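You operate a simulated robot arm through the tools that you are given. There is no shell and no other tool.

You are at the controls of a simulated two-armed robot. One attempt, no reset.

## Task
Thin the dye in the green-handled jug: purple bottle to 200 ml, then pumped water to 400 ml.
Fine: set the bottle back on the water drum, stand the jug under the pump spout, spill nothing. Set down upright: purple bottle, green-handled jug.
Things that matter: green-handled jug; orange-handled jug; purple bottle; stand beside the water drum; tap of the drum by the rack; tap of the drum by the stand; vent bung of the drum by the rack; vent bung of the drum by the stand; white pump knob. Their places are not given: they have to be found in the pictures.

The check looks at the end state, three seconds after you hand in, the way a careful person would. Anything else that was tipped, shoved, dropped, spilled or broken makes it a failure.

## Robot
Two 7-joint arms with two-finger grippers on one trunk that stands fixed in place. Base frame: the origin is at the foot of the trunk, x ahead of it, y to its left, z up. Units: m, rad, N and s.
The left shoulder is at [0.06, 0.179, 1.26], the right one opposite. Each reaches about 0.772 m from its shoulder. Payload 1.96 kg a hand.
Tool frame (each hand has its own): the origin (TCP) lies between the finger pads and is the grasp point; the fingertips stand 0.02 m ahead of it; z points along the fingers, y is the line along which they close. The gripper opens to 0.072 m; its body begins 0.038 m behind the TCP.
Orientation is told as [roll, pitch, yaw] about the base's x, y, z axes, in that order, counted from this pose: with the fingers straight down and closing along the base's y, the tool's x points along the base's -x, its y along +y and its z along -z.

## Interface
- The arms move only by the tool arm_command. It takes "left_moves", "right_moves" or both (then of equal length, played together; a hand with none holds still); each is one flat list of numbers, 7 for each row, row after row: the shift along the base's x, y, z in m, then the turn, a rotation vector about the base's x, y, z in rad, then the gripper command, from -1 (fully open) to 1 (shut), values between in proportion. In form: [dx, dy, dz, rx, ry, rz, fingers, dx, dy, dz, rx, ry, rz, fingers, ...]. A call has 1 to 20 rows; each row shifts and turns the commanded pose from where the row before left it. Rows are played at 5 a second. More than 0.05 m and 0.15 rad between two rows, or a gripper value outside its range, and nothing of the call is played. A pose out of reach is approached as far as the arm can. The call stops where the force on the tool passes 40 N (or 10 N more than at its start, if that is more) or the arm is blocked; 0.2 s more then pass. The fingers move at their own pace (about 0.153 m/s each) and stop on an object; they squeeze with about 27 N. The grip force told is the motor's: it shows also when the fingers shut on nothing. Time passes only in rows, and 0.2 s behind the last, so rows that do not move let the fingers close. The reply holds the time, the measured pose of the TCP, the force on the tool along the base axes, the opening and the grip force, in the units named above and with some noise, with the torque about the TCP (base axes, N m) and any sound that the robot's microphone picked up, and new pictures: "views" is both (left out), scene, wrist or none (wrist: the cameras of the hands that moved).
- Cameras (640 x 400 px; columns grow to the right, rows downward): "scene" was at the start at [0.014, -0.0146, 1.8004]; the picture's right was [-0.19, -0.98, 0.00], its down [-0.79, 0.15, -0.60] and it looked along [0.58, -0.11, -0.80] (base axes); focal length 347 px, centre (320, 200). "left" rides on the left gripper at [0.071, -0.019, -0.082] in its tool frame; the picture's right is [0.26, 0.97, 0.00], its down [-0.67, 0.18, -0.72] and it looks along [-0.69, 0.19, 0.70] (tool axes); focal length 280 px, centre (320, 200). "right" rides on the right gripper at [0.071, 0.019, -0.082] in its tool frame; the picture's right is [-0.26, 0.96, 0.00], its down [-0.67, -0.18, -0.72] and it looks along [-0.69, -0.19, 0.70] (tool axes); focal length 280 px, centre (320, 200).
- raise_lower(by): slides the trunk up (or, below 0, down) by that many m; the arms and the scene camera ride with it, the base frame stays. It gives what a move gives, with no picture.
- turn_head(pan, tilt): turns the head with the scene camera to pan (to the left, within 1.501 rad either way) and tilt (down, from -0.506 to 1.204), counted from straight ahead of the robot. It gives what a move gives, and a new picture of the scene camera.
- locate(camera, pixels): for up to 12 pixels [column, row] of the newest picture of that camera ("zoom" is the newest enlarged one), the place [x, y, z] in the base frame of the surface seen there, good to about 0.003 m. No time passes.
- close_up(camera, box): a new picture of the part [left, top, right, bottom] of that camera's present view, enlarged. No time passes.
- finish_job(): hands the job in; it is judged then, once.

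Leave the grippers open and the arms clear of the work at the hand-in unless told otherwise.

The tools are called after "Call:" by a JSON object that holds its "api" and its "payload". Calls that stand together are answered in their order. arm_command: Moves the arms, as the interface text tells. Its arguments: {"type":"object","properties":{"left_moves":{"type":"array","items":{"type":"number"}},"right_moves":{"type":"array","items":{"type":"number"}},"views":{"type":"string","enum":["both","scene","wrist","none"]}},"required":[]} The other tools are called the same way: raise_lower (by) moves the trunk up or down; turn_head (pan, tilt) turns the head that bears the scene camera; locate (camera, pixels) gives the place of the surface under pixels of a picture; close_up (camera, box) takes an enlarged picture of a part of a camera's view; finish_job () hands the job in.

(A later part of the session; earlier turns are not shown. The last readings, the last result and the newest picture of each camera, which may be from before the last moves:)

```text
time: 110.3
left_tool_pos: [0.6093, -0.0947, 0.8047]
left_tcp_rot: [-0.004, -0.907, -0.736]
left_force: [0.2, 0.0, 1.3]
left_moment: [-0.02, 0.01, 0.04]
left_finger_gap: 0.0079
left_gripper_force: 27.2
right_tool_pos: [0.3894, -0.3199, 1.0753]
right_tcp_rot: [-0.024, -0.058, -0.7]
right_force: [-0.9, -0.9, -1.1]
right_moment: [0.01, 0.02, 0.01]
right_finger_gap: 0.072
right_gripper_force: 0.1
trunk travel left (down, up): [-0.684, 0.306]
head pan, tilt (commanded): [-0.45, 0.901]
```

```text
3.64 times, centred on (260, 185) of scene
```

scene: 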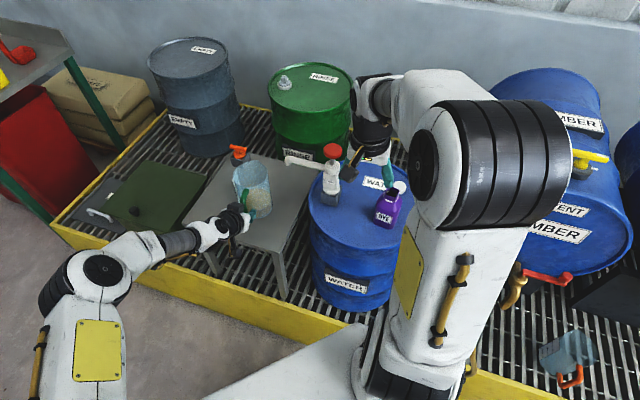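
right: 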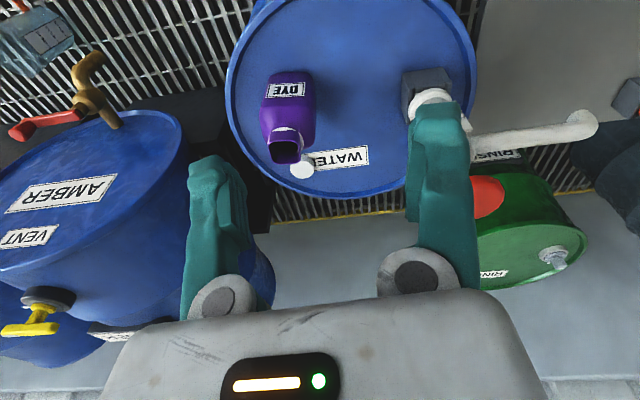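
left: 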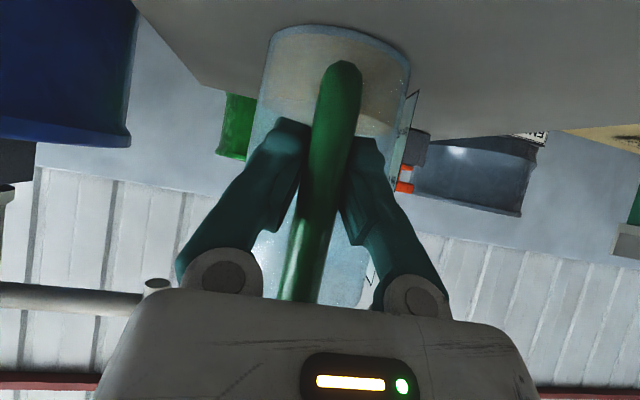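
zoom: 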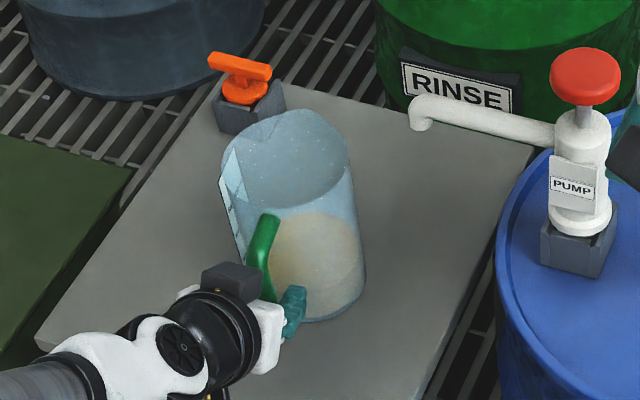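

The jug is halfway, with about 7.5 cm to go. I'll locate the jug and the spout tip again to finalise the target.

Call:
{"api": "locate", "payload": {"camera": "zoom", "pixels": [[310, 225], [340, 250], [350, 210], [345, 145], [290, 215], [340, 300], [420, 122], [415, 105], [425, 128], [440, 100], [470, 280], [320, 120]]}}

Call:
{"api": "close_up", "payload": {"camera": "scene", "box": [270, 140, 320, 180]}}

Call:
{"api": "locate", "payload": {"camera": "zoom", "pixels": [[190, 180], [200, 215], [215, 210], [180, 160], [230, 170], [200, 230], [190, 205], [210, 190], [330, 190], [480, 230]]}}

```text
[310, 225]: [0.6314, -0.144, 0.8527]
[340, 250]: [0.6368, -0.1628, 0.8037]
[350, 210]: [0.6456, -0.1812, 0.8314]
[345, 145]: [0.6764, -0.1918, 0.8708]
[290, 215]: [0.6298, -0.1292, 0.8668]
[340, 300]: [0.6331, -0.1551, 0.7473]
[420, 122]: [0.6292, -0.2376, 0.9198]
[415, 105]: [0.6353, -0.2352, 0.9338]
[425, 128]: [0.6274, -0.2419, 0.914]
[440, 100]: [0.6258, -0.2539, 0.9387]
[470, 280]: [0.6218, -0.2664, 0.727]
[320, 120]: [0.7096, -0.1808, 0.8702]
```

```text
10.00 times, centred on (295, 160) of scene
```

zoom: 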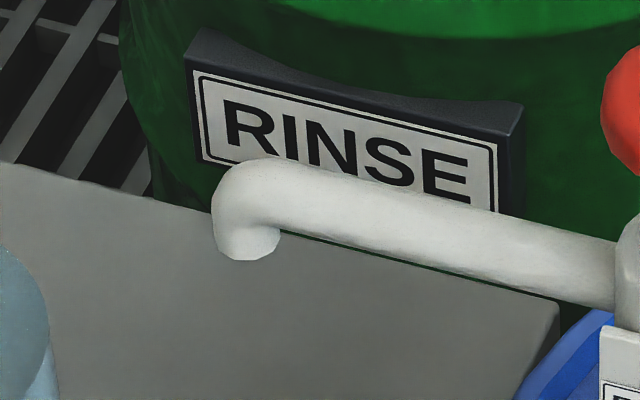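

```text
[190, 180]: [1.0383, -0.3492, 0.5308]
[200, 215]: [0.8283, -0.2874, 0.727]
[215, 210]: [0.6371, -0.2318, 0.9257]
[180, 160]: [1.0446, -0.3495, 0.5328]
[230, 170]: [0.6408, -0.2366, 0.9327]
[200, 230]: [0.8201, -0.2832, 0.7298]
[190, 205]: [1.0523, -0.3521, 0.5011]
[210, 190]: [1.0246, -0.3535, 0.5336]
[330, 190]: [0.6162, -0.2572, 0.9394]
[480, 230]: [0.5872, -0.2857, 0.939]
```

The jug centre is about (0.6775, -0.1455) and the spout outlet is near (0.636, -0.239), bottom z≈0.912, with the rim at 0.875. The target centre is (0.647, -0.228), well inside the stand edge. I slide the remaining (-0.0305, -0.0825).

Call:
{"api": "arm_command", "payload": {"left_moves": [-0.0025, -0.0068, 0, 0, 0, 0, 1, -0.0036, -0.0098, 0, 0, 0, 0, 1, -0.0036, -0.0098, 0, 0, 0, 0, 1, -0.0036, -0.0098, 0, 0, 0, 0, 1, -0.0036, -0.0098, 0, 0, 0, 0, 1, -0.0036, -0.0098, 0, 0, 0, 0, 1, -0.0036, -0.0098, 0, 0, 0, 0, 1, -0.0036, -0.0098, 0, 0, 0, 0, 1, -0.0028, -0.007, 0, 0, 0, 0, 1], "views": "both"}}

Call:
{"api": "close_up", "payload": {"camera": "scene", "box": [200, 130, 360, 240]}}

Call:
{"api": "locate", "payload": {"camera": "zoom", "pixels": [[300, 230], [330, 230], [360, 220], [375, 180], [370, 250], [340, 280], [380, 270], [300, 150], [395, 120], [345, 140], [385, 140], [320, 300]]}}

```text
time: 112.3
left_tool_pos: [0.5803, -0.1778, 0.8072]
left_tcp_rot: [-0.003, -0.903, -0.735]
left_force: [-0.7, -0.7, -0.5]
left_moment: [0.03, 0.05, -0.04]
left_finger_gap: 0.0072
left_gripper_force: 27.4
right_tool_pos: [0.3898, -0.3203, 1.0753]
right_tcp_rot: [-0.026, -0.057, -0.7]
right_force: [-0.5, 0.0, -0.5]
right_moment: [-0.02, -0.01, 0.03]
right_finger_gap: 0.072
right_gripper_force: 0.1
trunk travel left (down, up): [-0.684, 0.306]
head pan, tilt (commanded): [-0.45, 0.901]
```

scene: 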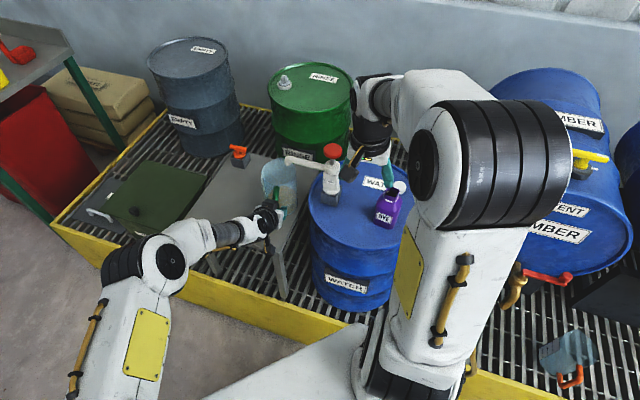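
left: 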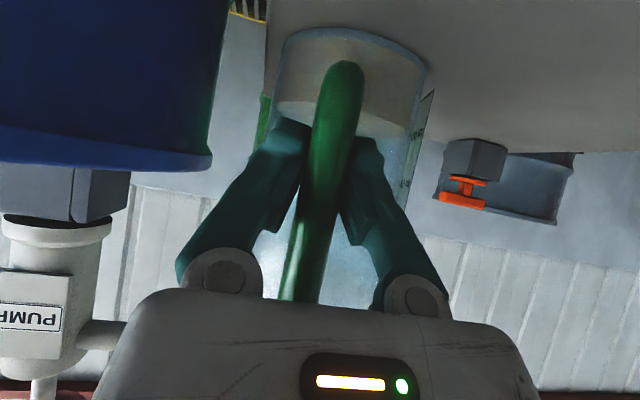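

```text
3.64 times, centred on (280, 185) of scene
```

zoom: 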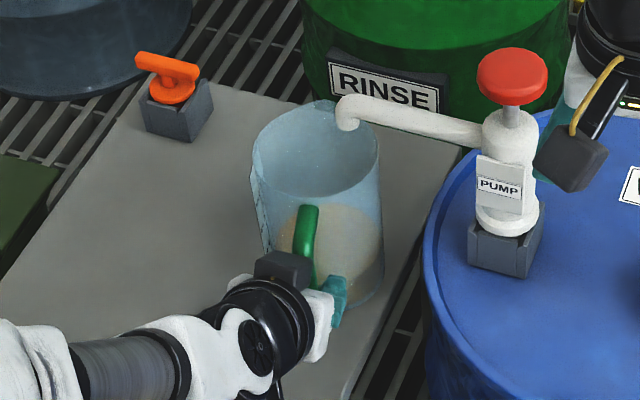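

```text
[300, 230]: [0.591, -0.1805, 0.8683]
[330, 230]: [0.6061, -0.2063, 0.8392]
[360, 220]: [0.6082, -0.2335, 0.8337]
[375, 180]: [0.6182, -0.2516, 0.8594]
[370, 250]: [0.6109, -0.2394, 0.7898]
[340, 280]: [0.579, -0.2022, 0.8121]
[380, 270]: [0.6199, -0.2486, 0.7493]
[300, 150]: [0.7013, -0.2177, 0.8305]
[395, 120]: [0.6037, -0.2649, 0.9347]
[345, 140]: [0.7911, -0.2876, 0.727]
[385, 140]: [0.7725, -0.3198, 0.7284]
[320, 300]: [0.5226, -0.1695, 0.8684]
```

The jug is under the spout: centre about (0.653, -0.218), with the outlet offset by 2.7 cm toward the drum side, inside the 4.4 cm inner radius. I'll check the stand's right edge to see how far I may still shift the jug.

Call:
{"api": "locate", "payload": {"camera": "zoom", "pixels": [[395, 275], [402, 270], [390, 290], [410, 245], [420, 235], [430, 215], [380, 310], [388, 300], [385, 285], [360, 370], [370, 350], [378, 330]]}}

Call:
{"api": "close_up", "payload": {"camera": "scene", "box": [255, 150, 325, 230]}}

```text
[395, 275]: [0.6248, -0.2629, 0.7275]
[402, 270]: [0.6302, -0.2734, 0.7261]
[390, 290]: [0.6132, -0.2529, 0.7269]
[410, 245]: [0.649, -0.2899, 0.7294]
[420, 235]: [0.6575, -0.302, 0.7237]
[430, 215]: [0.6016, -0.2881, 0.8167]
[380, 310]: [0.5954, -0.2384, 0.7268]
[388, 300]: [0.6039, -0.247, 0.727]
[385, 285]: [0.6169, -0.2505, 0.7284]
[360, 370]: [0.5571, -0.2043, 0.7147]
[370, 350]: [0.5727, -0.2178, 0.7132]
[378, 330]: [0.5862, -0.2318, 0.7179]
```

```text
5.00 times, centred on (290, 190) of scene
```

zoom: 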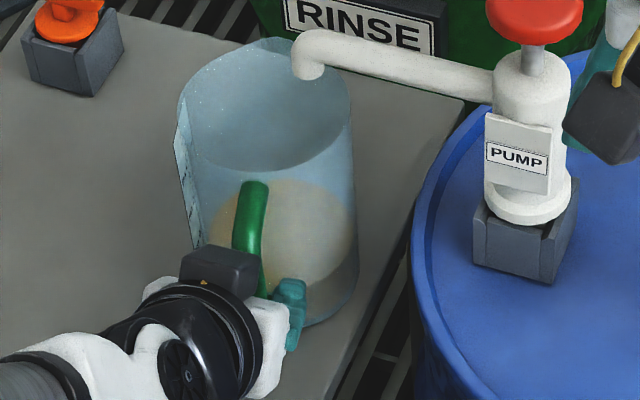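

The stand edge is 5.6 cm from the jug centre, so there's 8 mm spare. I shift 6 mm closer under the outlet and then release the handle gently.

Call:
{"api": "arm_command", "payload": {"left_moves": [-0.002, -0.00225, 0, 0, 0, 0, 1, -0.002, -0.00225, 0, 0, 0, 0, 1, 0, 0, 0, 0, 0, 0, 1, 0, 0, 0, 0, 0, 0, 0.6, 0, 0, 0, 0, 0, 0, 0.4, 0, 0, 0, 0, 0, 0, 0, 0, 0, 0, 0, 0, 0, -0.5, 0, 0, 0, 0, 0, 0, -1, 0, 0, 0, 0, 0, 0, -1], "views": "both"}}

Call:
{"api": "close_up", "payload": {"camera": "scene", "box": [255, 150, 325, 230]}}

```text
time: 114.3
left_tool_pos: [0.5763, -0.1834, 0.8067]
left_tcp_rot: [-0.004, -0.905, -0.734]
left_force: [0.8, 0.8, 0.4]
left_moment: [-0.03, -0.02, 0.01]
left_finger_gap: 0.0721
left_gripper_force: 0.0
right_tool_pos: [0.3891, -0.3196, 1.0747]
right_tcp_rot: [-0.025, -0.059, -0.699]
right_force: [0.3, -0.2, 0.3]
right_moment: [-0.02, 0.02, 0.01]
right_finger_gap: 0.072
right_gripper_force: 0.1
trunk travel left (down, up): [-0.684, 0.306]
head pan, tilt (commanded): [-0.45, 0.901]
```

scene: 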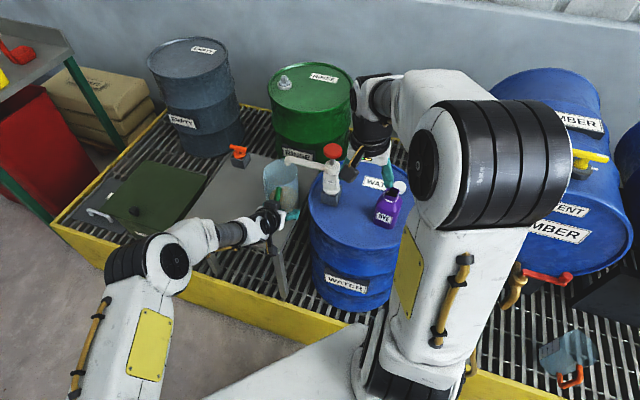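
left: 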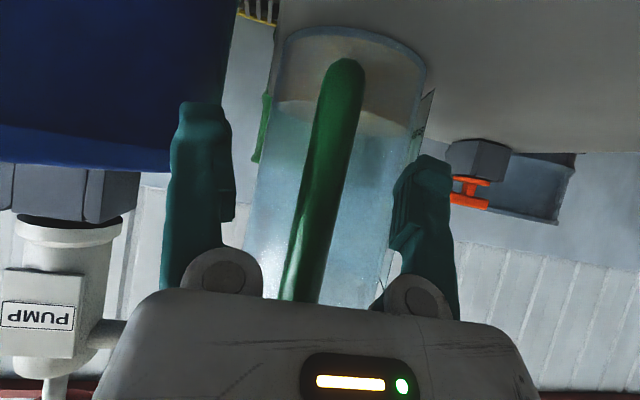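

```text
5.00 times, centred on (290, 190) of scene
```

zoom: 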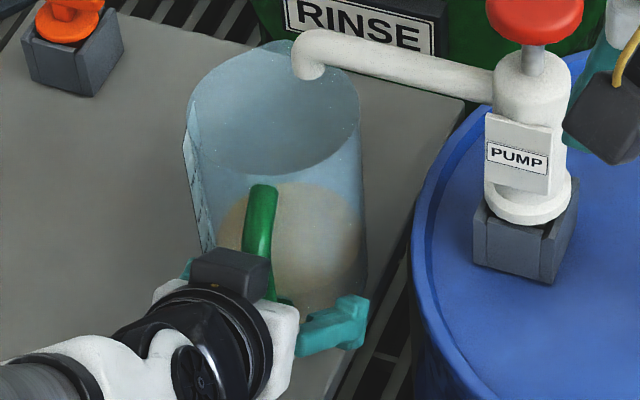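

The jug is released and stands. I retract the left hand straight back along its finger axis.

Call:
{"api": "arm_command", "payload": {"left_moves": [-0.0146, 0.0132, 0.0154, 0, 0, 0, -1, -0.0146, 0.0132, 0.0154, 0, 0, 0, -1, -0.0146, 0.0132, 0.0154, 0, 0, 0, -1, -0.0146, 0.0132, 0.0154, 0, 0, 0, -1, -0.0146, 0.0132, 0.0154, 0, 0, 0, -1], "views": "both"}}

Call:
{"api": "close_up", "payload": {"camera": "scene", "box": [255, 150, 325, 230]}}

Call:
{"api": "locate", "payload": {"camera": "zoom", "pixels": [[270, 200], [300, 180], [340, 160], [350, 220], [355, 270], [250, 260], [225, 100], [320, 70], [305, 75], [210, 130], [390, 300], [370, 330]]}}

```text
time: 115.5
left_tool_pos: [0.5008, -0.1184, 0.8848]
left_tcp_rot: [-0.004, -0.905, -0.735]
left_force: [-0.7, 0.2, 0.5]
left_moment: [-0.05, 0.0, -0.02]
left_finger_gap: 0.072
left_gripper_force: 0.1
right_tool_pos: [0.3888, -0.3194, 1.0762]
right_tcp_rot: [-0.024, -0.057, -0.699]
right_force: [-0.5, -0.1, -0.6]
right_moment: [0.05, -0.03, 0.01]
right_finger_gap: 0.0723
right_gripper_force: 0.1
trunk travel left (down, up): [-0.684, 0.306]
head pan, tilt (commanded): [-0.45, 0.901]
```

scene: 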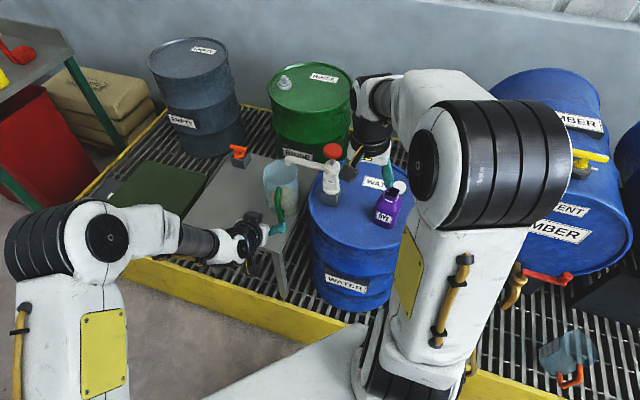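
left: 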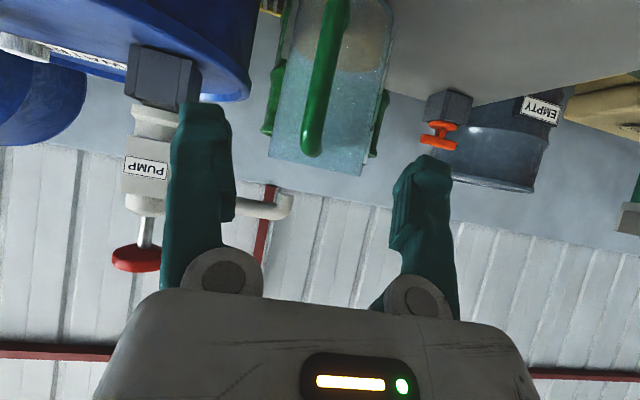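

```text
5.00 times, centred on (290, 190) of scene
```

zoom: 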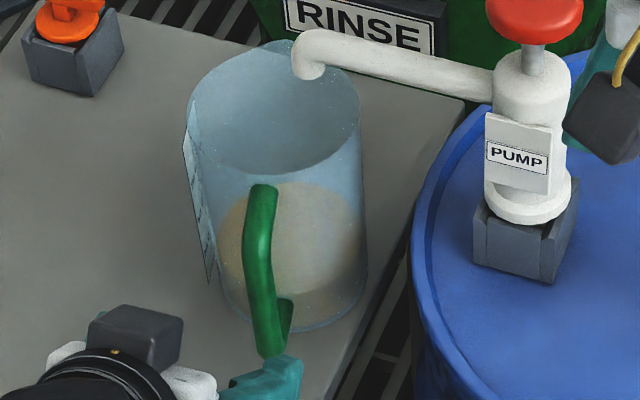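

```text
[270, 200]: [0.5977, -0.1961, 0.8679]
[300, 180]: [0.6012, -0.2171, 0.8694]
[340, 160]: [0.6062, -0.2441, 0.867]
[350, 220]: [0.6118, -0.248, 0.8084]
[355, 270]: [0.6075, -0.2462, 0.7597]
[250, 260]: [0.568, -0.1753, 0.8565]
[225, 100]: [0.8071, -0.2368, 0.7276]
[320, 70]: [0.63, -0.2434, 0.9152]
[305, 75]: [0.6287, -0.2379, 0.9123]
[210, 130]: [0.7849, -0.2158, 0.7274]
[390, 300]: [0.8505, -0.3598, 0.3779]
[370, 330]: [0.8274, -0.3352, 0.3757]
```

The jug centre is about (0.649, -0.219), under the outlet with a 1.8–2 cm margin, and it's fully on the stand. Now the pump: I'll zoom on the knob for its exact centre and stroke geometry.

Call:
{"api": "close_up", "payload": {"camera": "scene", "box": [308, 135, 364, 215]}}

Call:
{"api": "locate", "payload": {"camera": "zoom", "pixels": [[268, 70], [340, 75], [305, 50], [305, 85], [270, 85], [338, 90], [305, 100], [305, 130], [305, 160], [270, 170], [340, 170], [305, 70]]}}

```text
5.00 times, centred on (336, 175) of scene
```

zoom: 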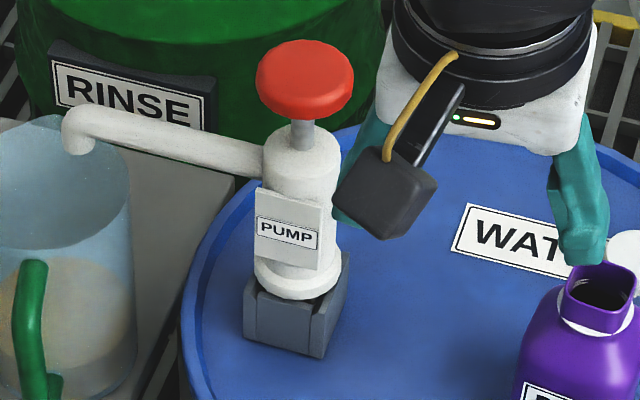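

```text
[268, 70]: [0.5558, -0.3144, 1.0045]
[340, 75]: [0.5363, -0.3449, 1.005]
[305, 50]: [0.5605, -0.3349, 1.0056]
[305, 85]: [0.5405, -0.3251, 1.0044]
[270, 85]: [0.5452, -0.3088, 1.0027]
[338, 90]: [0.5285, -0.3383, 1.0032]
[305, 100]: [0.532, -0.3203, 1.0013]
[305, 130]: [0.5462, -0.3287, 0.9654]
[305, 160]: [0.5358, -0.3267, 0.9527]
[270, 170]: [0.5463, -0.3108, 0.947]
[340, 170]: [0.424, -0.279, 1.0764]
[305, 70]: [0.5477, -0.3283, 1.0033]
```

The knob's centre is (0.5465, -0.329), top z≈1.005, with about 3 cm of rod visible for the stroke. I raise the trunk 0.15 so the right arm can press straight down, then move the right hand above the knob with fingers closed.

Call:
{"api": "raise_lower", "payload": {"by": 0.15}}

Call:
{"api": "arm_command", "payload": {"right_moves": [0.02, 0, 0, 0, 0, 0.06, 0, 0.025, 0, 0, 0, 0, 0.06, 1, 0.025, 0, 0, 0.02, 0.0, 0.06, 1, 0.025, 0, -0.01, 0, 0.02, 0.06, 1, 0.025, -0.002, -0.02, 0, 0.02, 0.06, 1, 0.025, -0.004, -0.02, 0, 0.02, 0.06, 1, 0.0125, -0.004, -0.02, 0, 0, 0.04, 1], "left_moves": [-0.01, 0.02, -0.01, 0.05, 0.05, 0, -1, -0.01, 0.02, -0.01, 0.05, 0.05, 0, -1, -0.01, 0.02, -0.01, 0.05, 0.05, 0, -1, -0.005, 0.015, -0.01, 0.05, 0.05, 0, -1, 0, 0.01, 0, 0, 0, 0, -1, 0, 0, 0, 0, 0, 0, -1, 0, 0, 0, 0, 0, 0, -1], "views": "both"}}

```text
time: 117.2
left_tool_pos: [0.5014, -0.1181, 1.0348]
left_tcp_rot: [-0.001, -0.906, -0.735]
left_force: [0.9, 0.2, 0.3]
left_moment: [0.02, 0.0, 0.01]
left_finger_gap: 0.072
left_gripper_force: 0.1
right_tool_pos: [0.3888, -0.3201, 1.2255]
right_tcp_rot: [-0.025, -0.058, -0.7]
right_force: [-0.2, -0.1, 0.7]
right_moment: [0.0, 0.0, 0.0]
right_finger_gap: 0.0719
right_gripper_force: 0.1
trunk travel left (down, up): [-0.834, 0.156]
head pan, tilt (commanded): [-0.45, 0.901]
```

```text
time: 118.8
left_tool_pos: [0.4672, -0.033, 0.995]
left_tcp_rot: [0.011, -0.621, -0.748]
left_force: [-0.3, 0.9, -0.5]
left_moment: [0.01, -0.01, 0.0]
left_finger_gap: 0.072
left_gripper_force: 0.0
right_tool_pos: [0.4907, -0.3267, 1.1781]
right_tcp_rot: [-0.03, -0.063, -0.437]
right_force: [0.1, 0.0, -0.1]
right_moment: [0.01, 0.01, 0.01]
right_finger_gap: 0.0003
right_gripper_force: 27.1
right hand out of reach, approached as far as the arm can: row 3, 4, 5
trunk travel left (down, up): [-0.834, 0.156]
head pan, tilt (commanded): [-0.45, 0.901]
```

scene: 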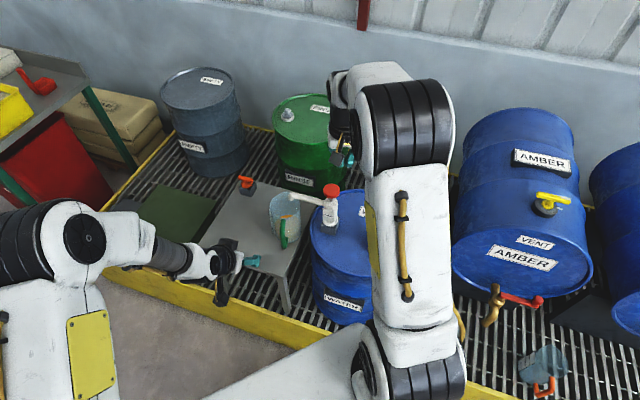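
right: 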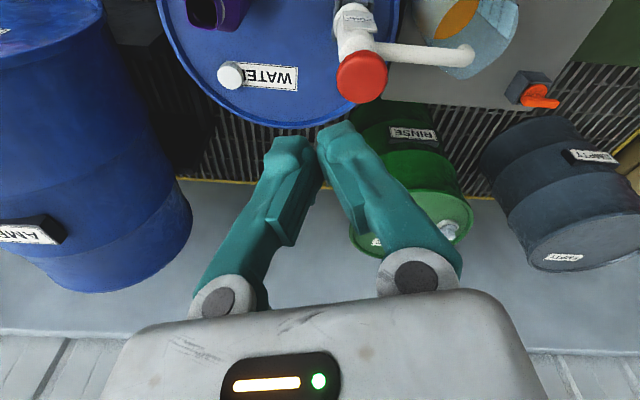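
left: 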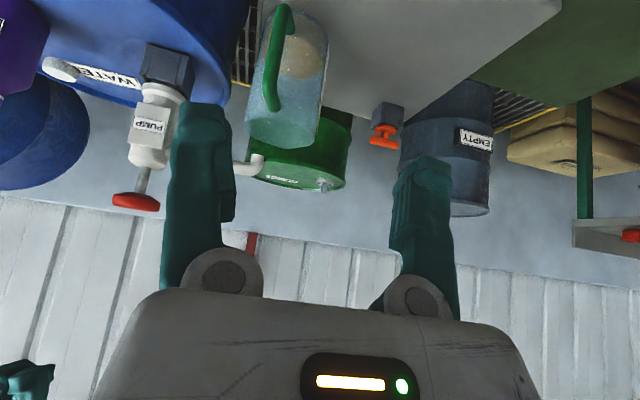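

All three cameras see well: the jug under the spout, the knob at (362, 75) in the right view. I move the right fingertips above the knob centre at z≈1.08.

Call:
{"api": "arm_command", "payload": {"right_moves": [0.0186, -0.0008, -0.025, 0, 0.02, 0, 1, 0.0186, -0.0008, -0.035, 0, 0.02, 0, 1, 0.0186, -0.0007, -0.035, 0, 0.02, 0, 1, 0, 0, 0, 0, 0, 0, 1], "views": "both"}}

Call:
{"api": "close_up", "payload": {"camera": "scene", "box": [280, 150, 376, 230]}}

Call:
{"api": "close_up", "payload": {"camera": "left", "box": [60, 80, 260, 400]}}

```text
time: 119.8
left_tool_pos: [0.467, -0.0332, 0.9954]
left_tcp_rot: [0.014, -0.623, -0.748]
left_force: [0.8, 1.3, -0.2]
left_moment: [-0.01, -0.01, 0.02]
left_finger_gap: 0.072
left_gripper_force: 0.0
right_tool_pos: [0.5433, -0.3277, 1.0837]
right_tcp_rot: [-0.055, -0.008, -0.435]
right_force: [-0.7, 0.1, -0.4]
right_moment: [0.0, 0.01, 0.0]
right_finger_gap: 0.0
right_gripper_force: 26.9
trunk travel left (down, up): [-0.834, 0.156]
head pan, tilt (commanded): [-0.45, 0.901]
```

scene: 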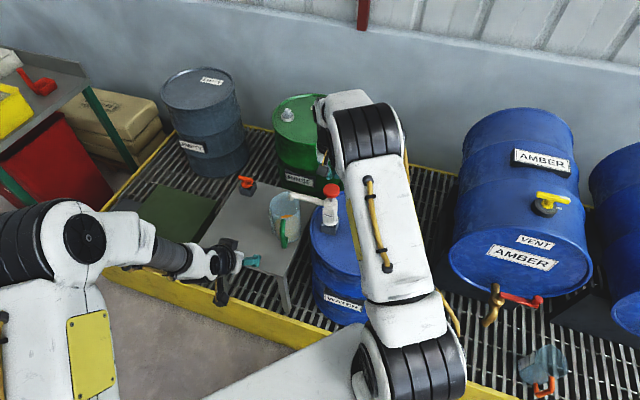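
right: 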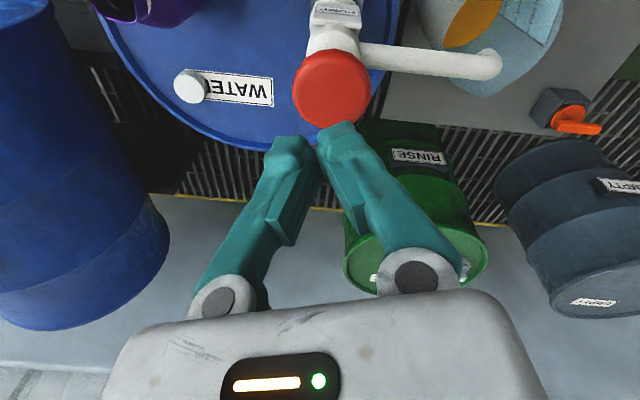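

```text
5.00 times, centred on (328, 190) of scene
```

zoom: 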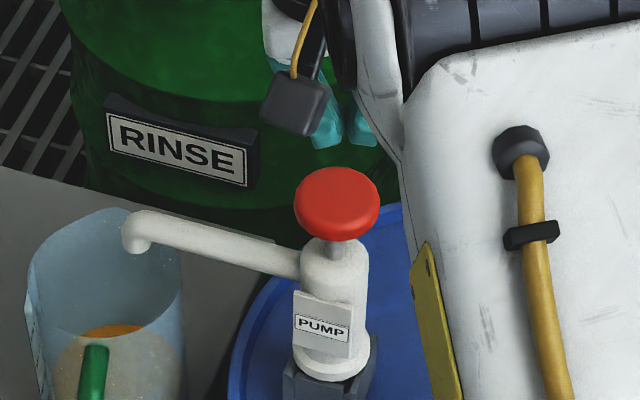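

```text
1.25 times, centred on (160, 240) of left
```

zoom: 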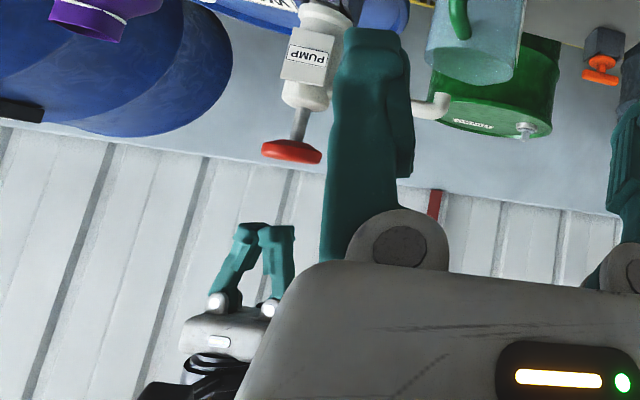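

The closed fingertips are right above the knob. I descend to just above contact, then press slowly.

Call:
{"api": "arm_command", "payload": {"right_moves": [0.0015, -0.0005, -0.016, 0, 0, 0, 1, 0.0015, -0.0005, -0.016, 0, 0, 0, 1, 0, 0, -0.016, 0, 0, 0, 1], "views": "none"}}

Call:
{"api": "close_up", "payload": {"camera": "scene", "box": [280, 150, 376, 230]}}

Call:
{"api": "close_up", "payload": {"camera": "left", "box": [60, 100, 220, 300]}}

```text
time: 120.6
left_tool_pos: [0.4672, -0.0341, 0.9947]
left_tcp_rot: [0.015, -0.624, -0.747]
left_force: [-0.1, 0.4, 0.3]
left_moment: [0.04, -0.04, 0.03]
left_finger_gap: 0.072
left_gripper_force: 0.1
right_tool_pos: [0.5444, -0.3295, 1.0357]
right_tcp_rot: [-0.055, -0.007, -0.436]
right_force: [-0.1, 0.1, -0.6]
right_moment: [-0.03, 0.02, 0.02]
right_finger_gap: 0.0
right_gripper_force: 26.5
trunk travel left (down, up): [-0.834, 0.156]
head pan, tilt (commanded): [-0.45, 0.901]
```

```text
5.00 times, centred on (328, 190) of scene
```

zoom: 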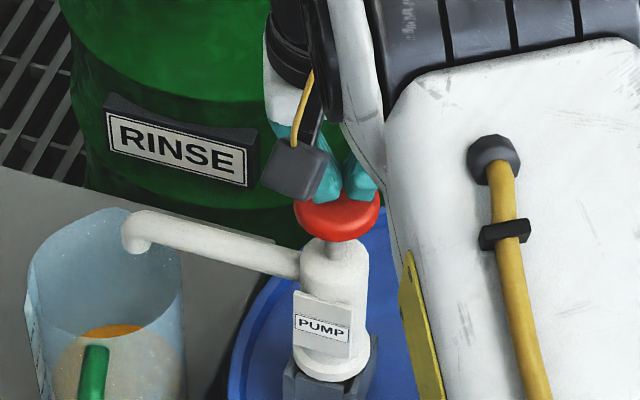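

```text
2.00 times, centred on (140, 200) of left
```

zoom: 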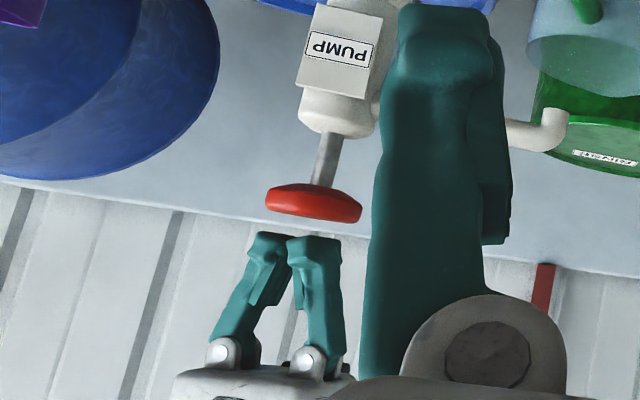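

The fingertips are just above the knob, about 7–10 mm off toward -y. I shift (+0.004, +0.006), then press down slowly in 5 mm steps.

Call:
{"api": "arm_command", "payload": {"right_moves": [0.004, 0.006, 0, 0, 0, 0, 1, 0, 0, -0.005, 0, 0, 0, 1, 0, 0, -0.005, 0, 0, 0, 1], "views": "none"}}

Call:
{"api": "close_up", "payload": {"camera": "left", "box": [60, 100, 220, 300]}}

Call:
{"api": "close_up", "payload": {"camera": "scene", "box": [280, 150, 376, 230]}}

```text
time: 121.4
left_tool_pos: [0.4665, -0.0331, 0.9952]
left_tcp_rot: [0.014, -0.624, -0.747]
left_force: [-0.2, -0.4, 0.1]
left_moment: [0.01, 0.0, 0.02]
left_finger_gap: 0.0718
left_gripper_force: 0.0
right_tool_pos: [0.5498, -0.3236, 1.0251]
right_tcp_rot: [-0.055, -0.009, -0.436]
right_force: [-0.8, -0.1, 0.4]
right_moment: [0.01, -0.01, 0.0]
right_finger_gap: 0.0
right_gripper_force: 26.7
trunk travel left (down, up): [-0.834, 0.156]
head pan, tilt (commanded): [-0.45, 0.901]
```

```text
2.00 times, centred on (140, 200) of left
```

zoom: 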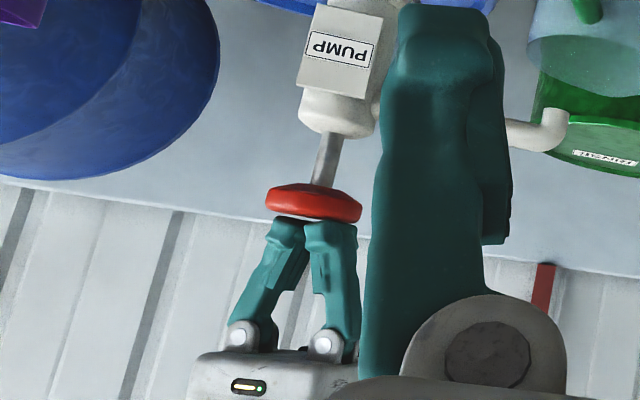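

```text
5.00 times, centred on (328, 190) of scene
```

zoom: 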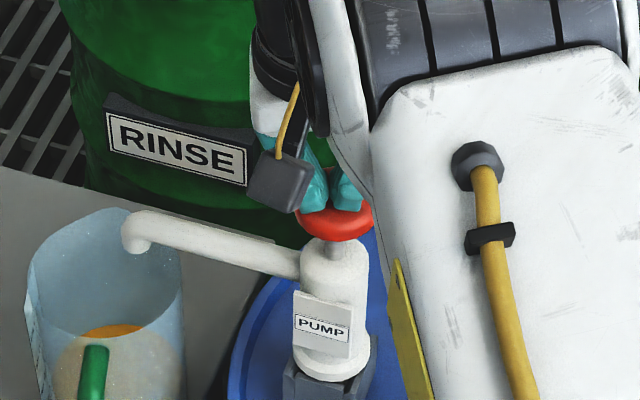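

The fingertips are centred on the knob, at the point of contact. I'll take a baseline view of the jug level first.

Call:
{"api": "close_up", "payload": {"camera": "left", "box": [235, 0, 345, 160]}}

Call:
{"api": "close_up", "payload": {"camera": "scene", "box": [260, 180, 320, 260]}}

Call:
{"api": "close_up", "payload": {"camera": "right", "box": [400, 0, 600, 120]}}

```text
2.50 times, centred on (290, 80) of left
```

zoom: 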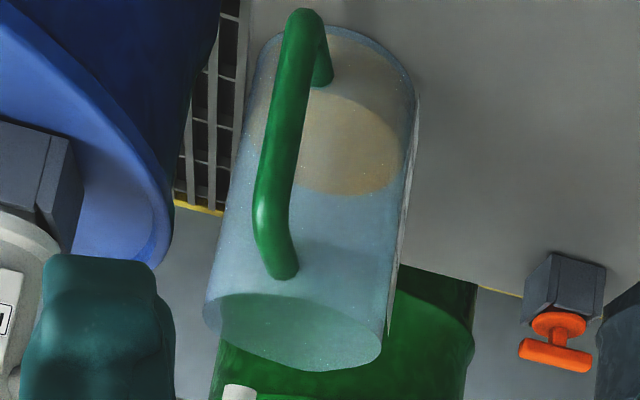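

```text
5.00 times, centred on (290, 220) of scene
```

zoom: 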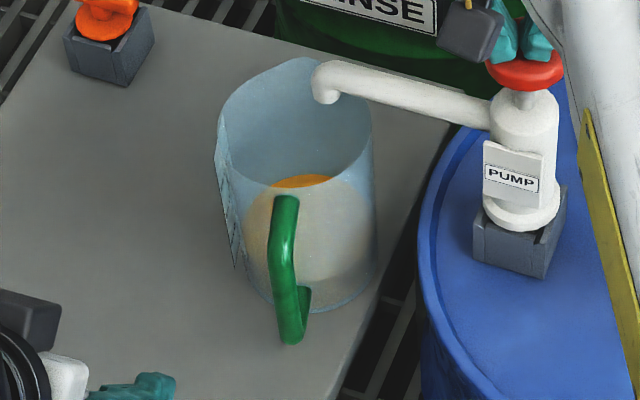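

```text
3.20 times, centred on (500, 60) of right
```

zoom: 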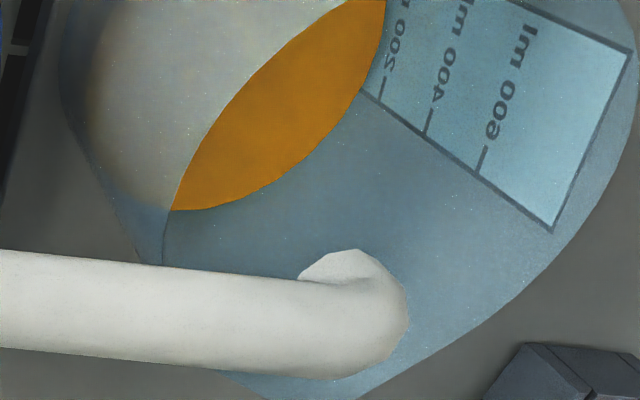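

Excellent: the right wrist camera looks through the open top and shows the dye surface (orange) and all three ticks (200, 400, 600) directly. I'll locate the liquid surface and ticks in this zoom.

Call:
{"api": "locate", "payload": {"camera": "zoom", "pixels": [[300, 100], [250, 160], [350, 50], [330, 100], [280, 130], [380, 95], [428, 130], [480, 172], [400, 80], [450, 120], [505, 150], [545, 222]]}}

```text
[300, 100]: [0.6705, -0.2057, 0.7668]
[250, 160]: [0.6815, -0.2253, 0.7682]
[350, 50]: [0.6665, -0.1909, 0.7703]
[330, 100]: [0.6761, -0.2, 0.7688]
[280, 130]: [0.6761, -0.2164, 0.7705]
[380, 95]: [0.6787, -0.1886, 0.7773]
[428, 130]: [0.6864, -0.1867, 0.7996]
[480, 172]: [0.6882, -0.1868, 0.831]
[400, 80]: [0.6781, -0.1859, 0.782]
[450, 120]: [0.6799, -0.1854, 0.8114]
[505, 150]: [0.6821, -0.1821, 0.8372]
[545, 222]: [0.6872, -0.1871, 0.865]
```

The liquid surface reads z≈0.7689 directly, with ticks 400 at 0.7996 and 600 at 0.831 (hence 200 at ≈0.768). So the dye is at 200–205 ml. Now I press the pump, slowly, 5 mm at a time.

Call:
{"api": "arm_command", "payload": {"right_moves": [0, 0, -0.005, 0, 0, 0, 1, 0, 0, -0.005, 0, 0, 0, 1], "views": "none"}}

Call:
{"api": "close_up", "payload": {"camera": "scene", "box": [260, 160, 356, 250]}}

```text
time: 122.0
left_tool_pos: [0.4663, -0.0322, 0.9949]
left_tcp_rot: [0.013, -0.623, -0.746]
left_force: [-0.3, 0.5, 0.0]
left_moment: [0.01, 0.01, 0.02]
left_finger_gap: 0.0721
left_gripper_force: 0.0
right_tool_pos: [0.5493, -0.3226, 1.0169]
right_tcp_rot: [-0.057, -0.011, -0.438]
right_force: [0.2, 0.9, 3.0]
right_moment: [0.02, 0.04, 0.0]
right_finger_gap: 0.0002
right_gripper_force: 26.4
trunk travel left (down, up): [-0.834, 0.156]
head pan, tilt (commanded): [-0.45, 0.901]
```

```text
4.44 times, centred on (308, 205) of scene
```

zoom: 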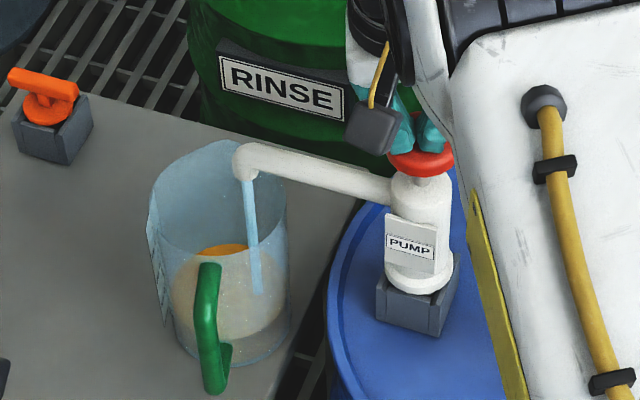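

Water streams from the spout into the jug. The knob yields with 3 N. I keep pressing in small steps to the end of the stroke, watching the force.

Call:
{"api": "arm_command", "payload": {"right_moves": [0, 0, -0.005, 0, 0, 0, 1, 0, 0, -0.005, 0, 0, 0, 1], "views": "none"}}

Call:
{"api": "arm_command", "payload": {"right_moves": [0, 0, -0.004, 0, 0, 0, 1, 0, 0, 0, 0, 0, 0, 1], "views": "none"}}

Call:
{"api": "close_up", "payload": {"camera": "scene", "box": [260, 160, 356, 250]}}

Call:
{"api": "close_up", "payload": {"camera": "right", "box": [400, 0, 600, 120]}}

```text
time: 122.6
left_tool_pos: [0.4663, -0.0337, 0.9958]
left_tcp_rot: [0.013, -0.623, -0.745]
left_force: [-0.8, -0.4, 0.2]
left_moment: [0.02, 0.02, -0.02]
left_finger_gap: 0.0723
left_gripper_force: 0.0
right_tool_pos: [0.5501, -0.3224, 1.0072]
right_tcp_rot: [-0.056, -0.01, -0.435]
right_force: [-0.9, -0.3, 5.4]
right_moment: [0.02, 0.04, 0.01]
right_finger_gap: 0.0002
right_gripper_force: 26.6
trunk travel left (down, up): [-0.834, 0.156]
head pan, tilt (commanded): [-0.45, 0.901]
```

```text
time: 123.2
left_tool_pos: [0.4657, -0.0328, 0.9948]
left_tcp_rot: [0.014, -0.623, -0.747]
left_force: [-0.6, 0.4, 0.3]
left_moment: [-0.04, -0.02, 0.0]
left_finger_gap: 0.0721
left_gripper_force: 0.1
right_tool_pos: [0.5509, -0.3222, 1.0034]
right_tcp_rot: [-0.055, -0.012, -0.435]
right_force: [-0.1, -0.1, 6.5]
right_moment: [0.06, 0.0, 0.01]
right_finger_gap: 0.0
right_gripper_force: 27.8
trunk travel left (down, up): [-0.834, 0.156]
head pan, tilt (commanded): [-0.45, 0.901]
```

```text
4.44 times, centred on (308, 205) of scene
```

zoom: 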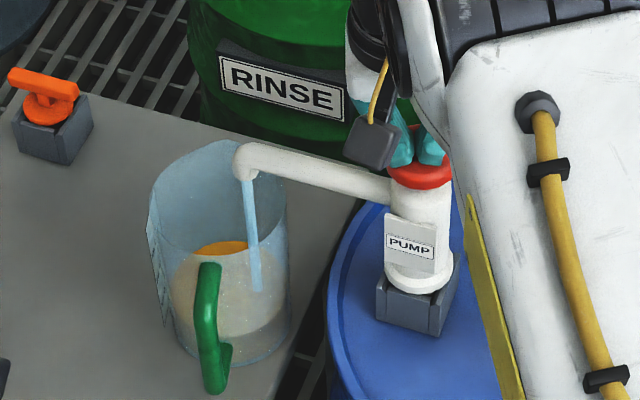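

```text
3.20 times, centred on (500, 60) of right
```

zoom: 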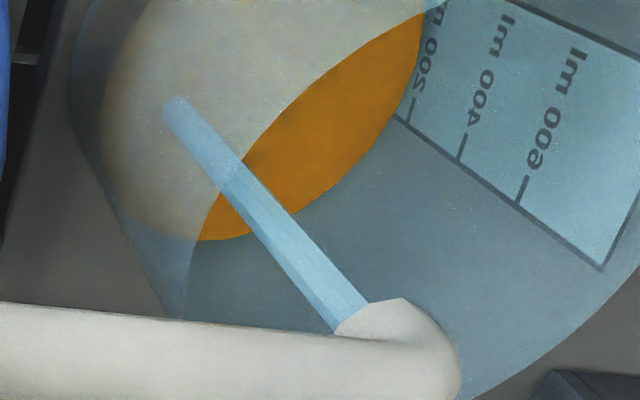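

The stroke is about 2 cm in. I press another few mm to find the bottom.

Call:
{"api": "arm_command", "payload": {"right_moves": [0, 0, -0.004, 0, 0, 0, 1, 0, 0, -0.004, 0, 0, 0, 1], "views": "none"}}

Call:
{"api": "arm_command", "payload": {"right_moves": [0, 0, -0.003, 0, 0, 0, 1, 0, 0, -0.003, 0, 0, 0, 1], "views": "none"}}

Call:
{"api": "close_up", "payload": {"camera": "scene", "box": [260, 160, 356, 250]}}

Call:
{"api": "close_up", "payload": {"camera": "right", "box": [400, 0, 600, 120]}}

```text
time: 123.8
left_tool_pos: [0.466, -0.0324, 0.9945]
left_tcp_rot: [0.014, -0.622, -0.747]
left_force: [-0.2, 0.4, 0.0]
left_moment: [-0.01, 0.01, -0.01]
left_finger_gap: 0.072
left_gripper_force: 0.1
right_tool_pos: [0.5494, -0.3233, 0.9957]
right_tcp_rot: [-0.054, -0.011, -0.437]
right_force: [-0.3, 0.3, 8.2]
right_moment: [0.04, -0.02, 0.05]
right_finger_gap: 0.0
right_gripper_force: 27.4
trunk travel left (down, up): [-0.834, 0.156]
head pan, tilt (commanded): [-0.45, 0.901]
```

```text
time: 124.4
left_tool_pos: [0.4646, -0.0332, 0.9968]
left_tcp_rot: [0.013, -0.627, -0.747]
left_force: [0.0, 0.0, -0.7]
left_moment: [0.01, 0.01, 0.0]
left_finger_gap: 0.0719
left_gripper_force: 0.1
right_tool_pos: [0.5485, -0.323, 0.9931]
right_tcp_rot: [-0.057, -0.018, -0.437]
right_force: [0.6, 0.8, 29.8]
right_moment: [0.18, -0.01, -0.03]
right_finger_gap: 0.0062
right_gripper_force: 27.2
trunk travel left (down, up): [-0.834, 0.156]
head pan, tilt (commanded): [-0.45, 0.901]
```

```text
4.44 times, centred on (308, 205) of scene
```

zoom: 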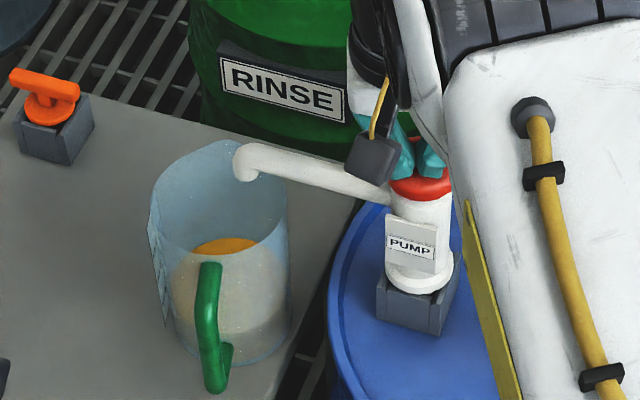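

```text
3.20 times, centred on (500, 60) of right
```

zoom: 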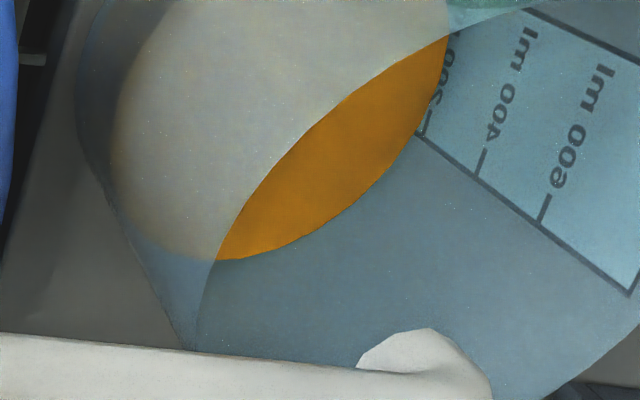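

The bottom of the stroke is at TCP z≈0.994, where the force jumps to 30 N. Next I measure the new level, then let the knob rise.

Call:
{"api": "locate", "payload": {"camera": "zoom", "pixels": [[300, 190], [340, 150], [380, 120], [260, 235], [320, 210], [410, 80], [360, 180], [425, 125], [482, 170], [545, 215]]}}

Call:
{"api": "arm_command", "payload": {"right_moves": [0, 0, 0.008, 0, 0, 0, 1, 0, 0, 0.008, 0, 0, 0, 1, 0, 0, 0.008, 0, 0, 0, 1, 0, 0, 0.008, 0, 0, 0, 1, 0, 0, 0.006, 0, 0, 0, 1], "views": "none"}}

Call:
{"api": "close_up", "payload": {"camera": "scene", "box": [260, 160, 356, 250]}}

Call:
{"api": "close_up", "payload": {"camera": "right", "box": [400, 0, 600, 120]}}

```text
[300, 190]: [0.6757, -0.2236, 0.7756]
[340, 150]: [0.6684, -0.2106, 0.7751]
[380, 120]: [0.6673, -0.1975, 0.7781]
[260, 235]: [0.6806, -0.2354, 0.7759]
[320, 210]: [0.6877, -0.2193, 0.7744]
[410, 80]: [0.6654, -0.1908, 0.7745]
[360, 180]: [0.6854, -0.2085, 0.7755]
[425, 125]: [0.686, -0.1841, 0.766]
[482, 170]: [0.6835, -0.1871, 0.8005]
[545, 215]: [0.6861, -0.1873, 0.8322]
```

```text
time: 125.6
left_tool_pos: [0.4667, -0.034, 0.9948]
left_tcp_rot: [0.015, -0.621, -0.747]
left_force: [0.2, -0.4, -0.7]
left_moment: [0.0, -0.02, 0.02]
left_finger_gap: 0.0721
left_gripper_force: 0.1
right_tool_pos: [0.5495, -0.3233, 1.0266]
right_tcp_rot: [-0.058, -0.009, -0.437]
right_force: [0.3, -0.5, -0.8]
right_moment: [0.0, 0.03, 0.01]
right_finger_gap: 0.0
right_gripper_force: 27.0
trunk travel left (down, up): [-0.834, 0.156]
head pan, tilt (commanded): [-0.45, 0.901]
```

```text
4.44 times, centred on (308, 205) of scene
```

zoom: 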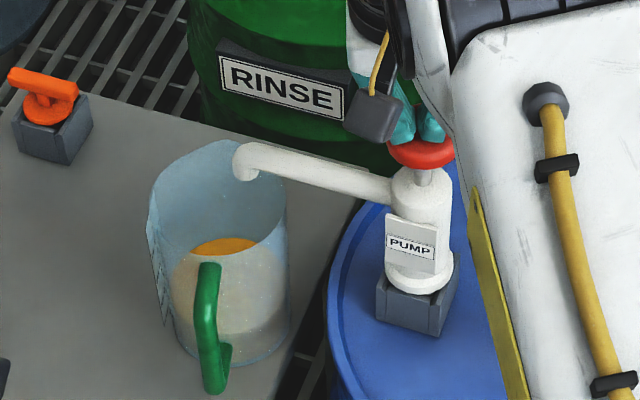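

```text
3.20 times, centred on (500, 60) of right
```

zoom: 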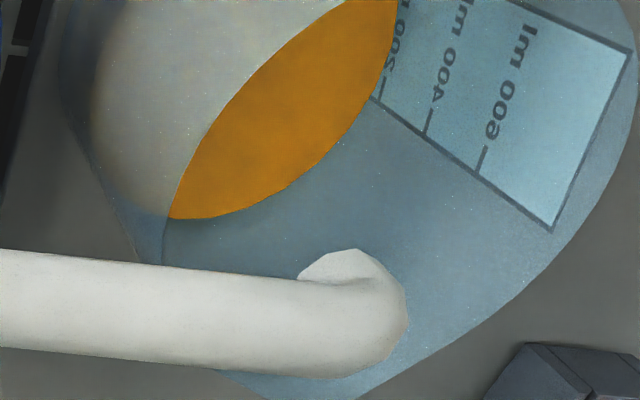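

After one stroke the surface is at 0.7756, up 6.7 mm (≈42 ml), with the knob springing back by itself. So about 40 ml a stroke, and about 4 more are needed. I do the second stroke and measure.

Call:
{"api": "arm_command", "payload": {"right_moves": [0, 0, -0.006, 0, 0, 0, 1, 0, 0, -0.006, 0, 0, 0, 1, 0, 0, -0.006, 0, 0, 0, 1, 0, 0, -0.006, 0, 0, 0, 1, 0, 0, -0.006, 0, 0, 0, 1, 0, 0, -0.002, 0, 0, 0, 1, 0, 0, 0, 0, 0, 0, 1], "views": "none"}}

Call:
{"api": "close_up", "payload": {"camera": "right", "box": [400, 0, 600, 120]}}

Call:
{"api": "locate", "payload": {"camera": "zoom", "pixels": [[300, 190], [340, 150], [380, 120], [260, 230], [330, 210], [410, 80], [360, 180], [425, 125], [482, 170], [545, 215], [390, 150], [300, 220]]}}

Call:
{"api": "close_up", "payload": {"camera": "scene", "box": [260, 160, 356, 250]}}

```text
time: 127.2
left_tool_pos: [0.465, -0.0333, 0.9954]
left_tcp_rot: [0.012, -0.623, -0.748]
left_force: [-0.2, 1.2, 0.3]
left_moment: [0.01, -0.01, 0.02]
left_finger_gap: 0.072
left_gripper_force: 0.1
right_tool_pos: [0.549, -0.321, 0.9958]
right_tcp_rot: [-0.056, -0.01, -0.436]
right_force: [0.0, 0.2, 8.5]
right_moment: [0.08, 0.0, 0.0]
right_finger_gap: 0.0001
right_gripper_force: 27.1
trunk travel left (down, up): [-0.834, 0.156]
head pan, tilt (commanded): [-0.45, 0.901]
```

```text
3.20 times, centred on (500, 60) of right
```

zoom: 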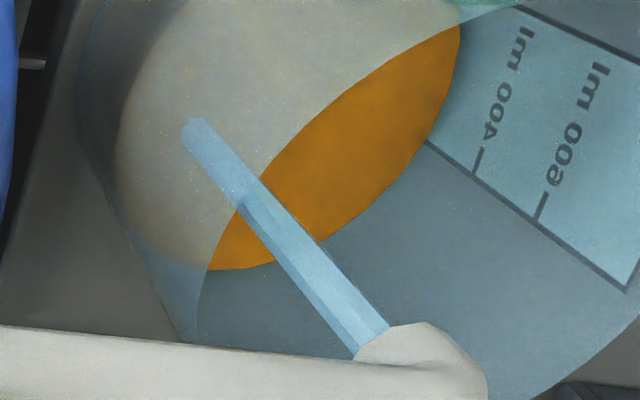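

```text
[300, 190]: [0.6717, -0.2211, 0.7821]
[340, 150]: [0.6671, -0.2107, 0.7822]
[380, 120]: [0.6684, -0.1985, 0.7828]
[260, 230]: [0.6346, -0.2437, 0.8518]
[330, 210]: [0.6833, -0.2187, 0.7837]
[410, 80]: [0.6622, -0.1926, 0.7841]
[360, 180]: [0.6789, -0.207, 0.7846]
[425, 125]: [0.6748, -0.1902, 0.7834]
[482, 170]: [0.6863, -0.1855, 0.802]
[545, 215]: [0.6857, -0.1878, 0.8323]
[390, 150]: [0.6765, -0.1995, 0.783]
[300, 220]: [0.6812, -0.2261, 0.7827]
```

```text
4.44 times, centred on (308, 205) of scene
```

zoom: 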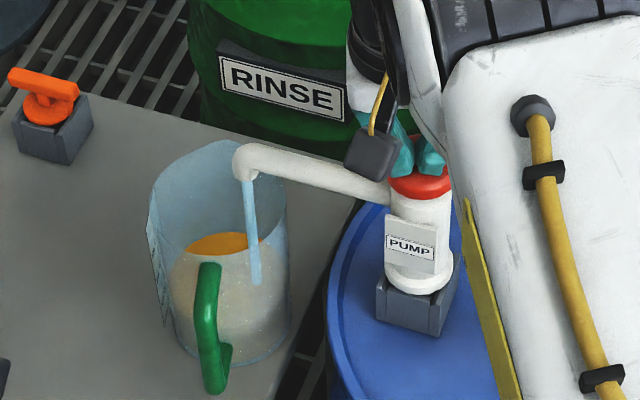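

The surface is now ≈0.7832 (about 290 ml), so each stroke gives ~45 ml. I release and do the third stroke.

Call:
{"api": "arm_command", "payload": {"right_moves": [0, 0, 0, 0, 0, 0, 1, 0, 0, 0.008, 0, 0, 0, 1, 0, 0, 0.008, 0, 0, 0, 1, 0, 0, 0.008, 0, 0, 0, 1, 0, 0, 0.008, 0, 0, 0, 1, 0, 0, 0, 0, 0, 0, 1], "views": "none"}}

Call:
{"api": "close_up", "payload": {"camera": "right", "box": [400, 0, 600, 120]}}

Call:
{"api": "locate", "payload": {"camera": "zoom", "pixels": [[250, 150], [300, 100], [340, 70], [220, 200], [280, 160], [360, 40], [320, 120], [370, 70], [428, 130], [480, 172], [350, 100], [250, 190]]}}

Call:
{"api": "close_up", "payload": {"camera": "scene", "box": [260, 160, 356, 250]}}

```text
time: 128.6
left_tool_pos: [0.4665, -0.0336, 0.9964]
left_tcp_rot: [0.014, -0.625, -0.747]
left_force: [-0.9, -0.1, 0.0]
left_moment: [0.01, 0.02, 0.01]
left_finger_gap: 0.0721
left_gripper_force: 0.0
right_tool_pos: [0.5508, -0.3236, 1.0257]
right_tcp_rot: [-0.057, -0.01, -0.436]
right_force: [-0.4, 0.5, -0.9]
right_moment: [0.03, 0.03, -0.01]
right_finger_gap: 0.0
right_gripper_force: 27.2
trunk travel left (down, up): [-0.834, 0.156]
head pan, tilt (commanded): [-0.45, 0.901]
```

```text
3.20 times, centred on (500, 60) of right
```

zoom: 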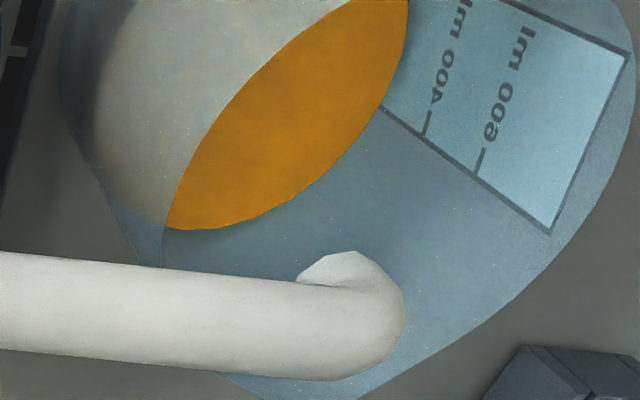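

```text
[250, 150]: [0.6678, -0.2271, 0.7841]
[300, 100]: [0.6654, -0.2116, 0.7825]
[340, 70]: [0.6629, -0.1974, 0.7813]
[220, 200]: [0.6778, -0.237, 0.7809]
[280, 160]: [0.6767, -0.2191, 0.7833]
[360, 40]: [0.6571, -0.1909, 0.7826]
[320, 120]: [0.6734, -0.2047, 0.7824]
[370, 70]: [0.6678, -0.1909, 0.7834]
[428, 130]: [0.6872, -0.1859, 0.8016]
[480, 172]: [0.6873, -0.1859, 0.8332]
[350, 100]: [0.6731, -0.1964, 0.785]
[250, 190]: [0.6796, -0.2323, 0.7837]
```

```text
4.44 times, centred on (308, 205) of scene
```

zoom: 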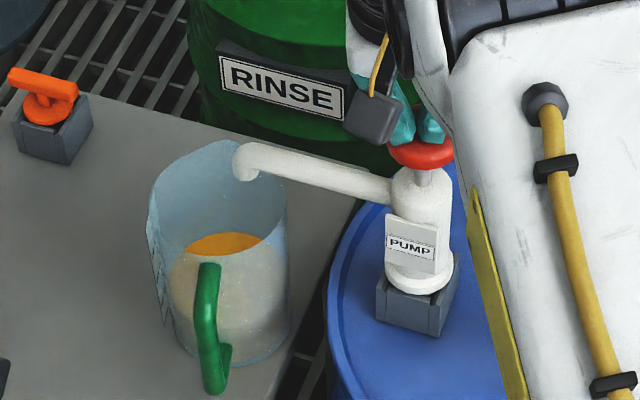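

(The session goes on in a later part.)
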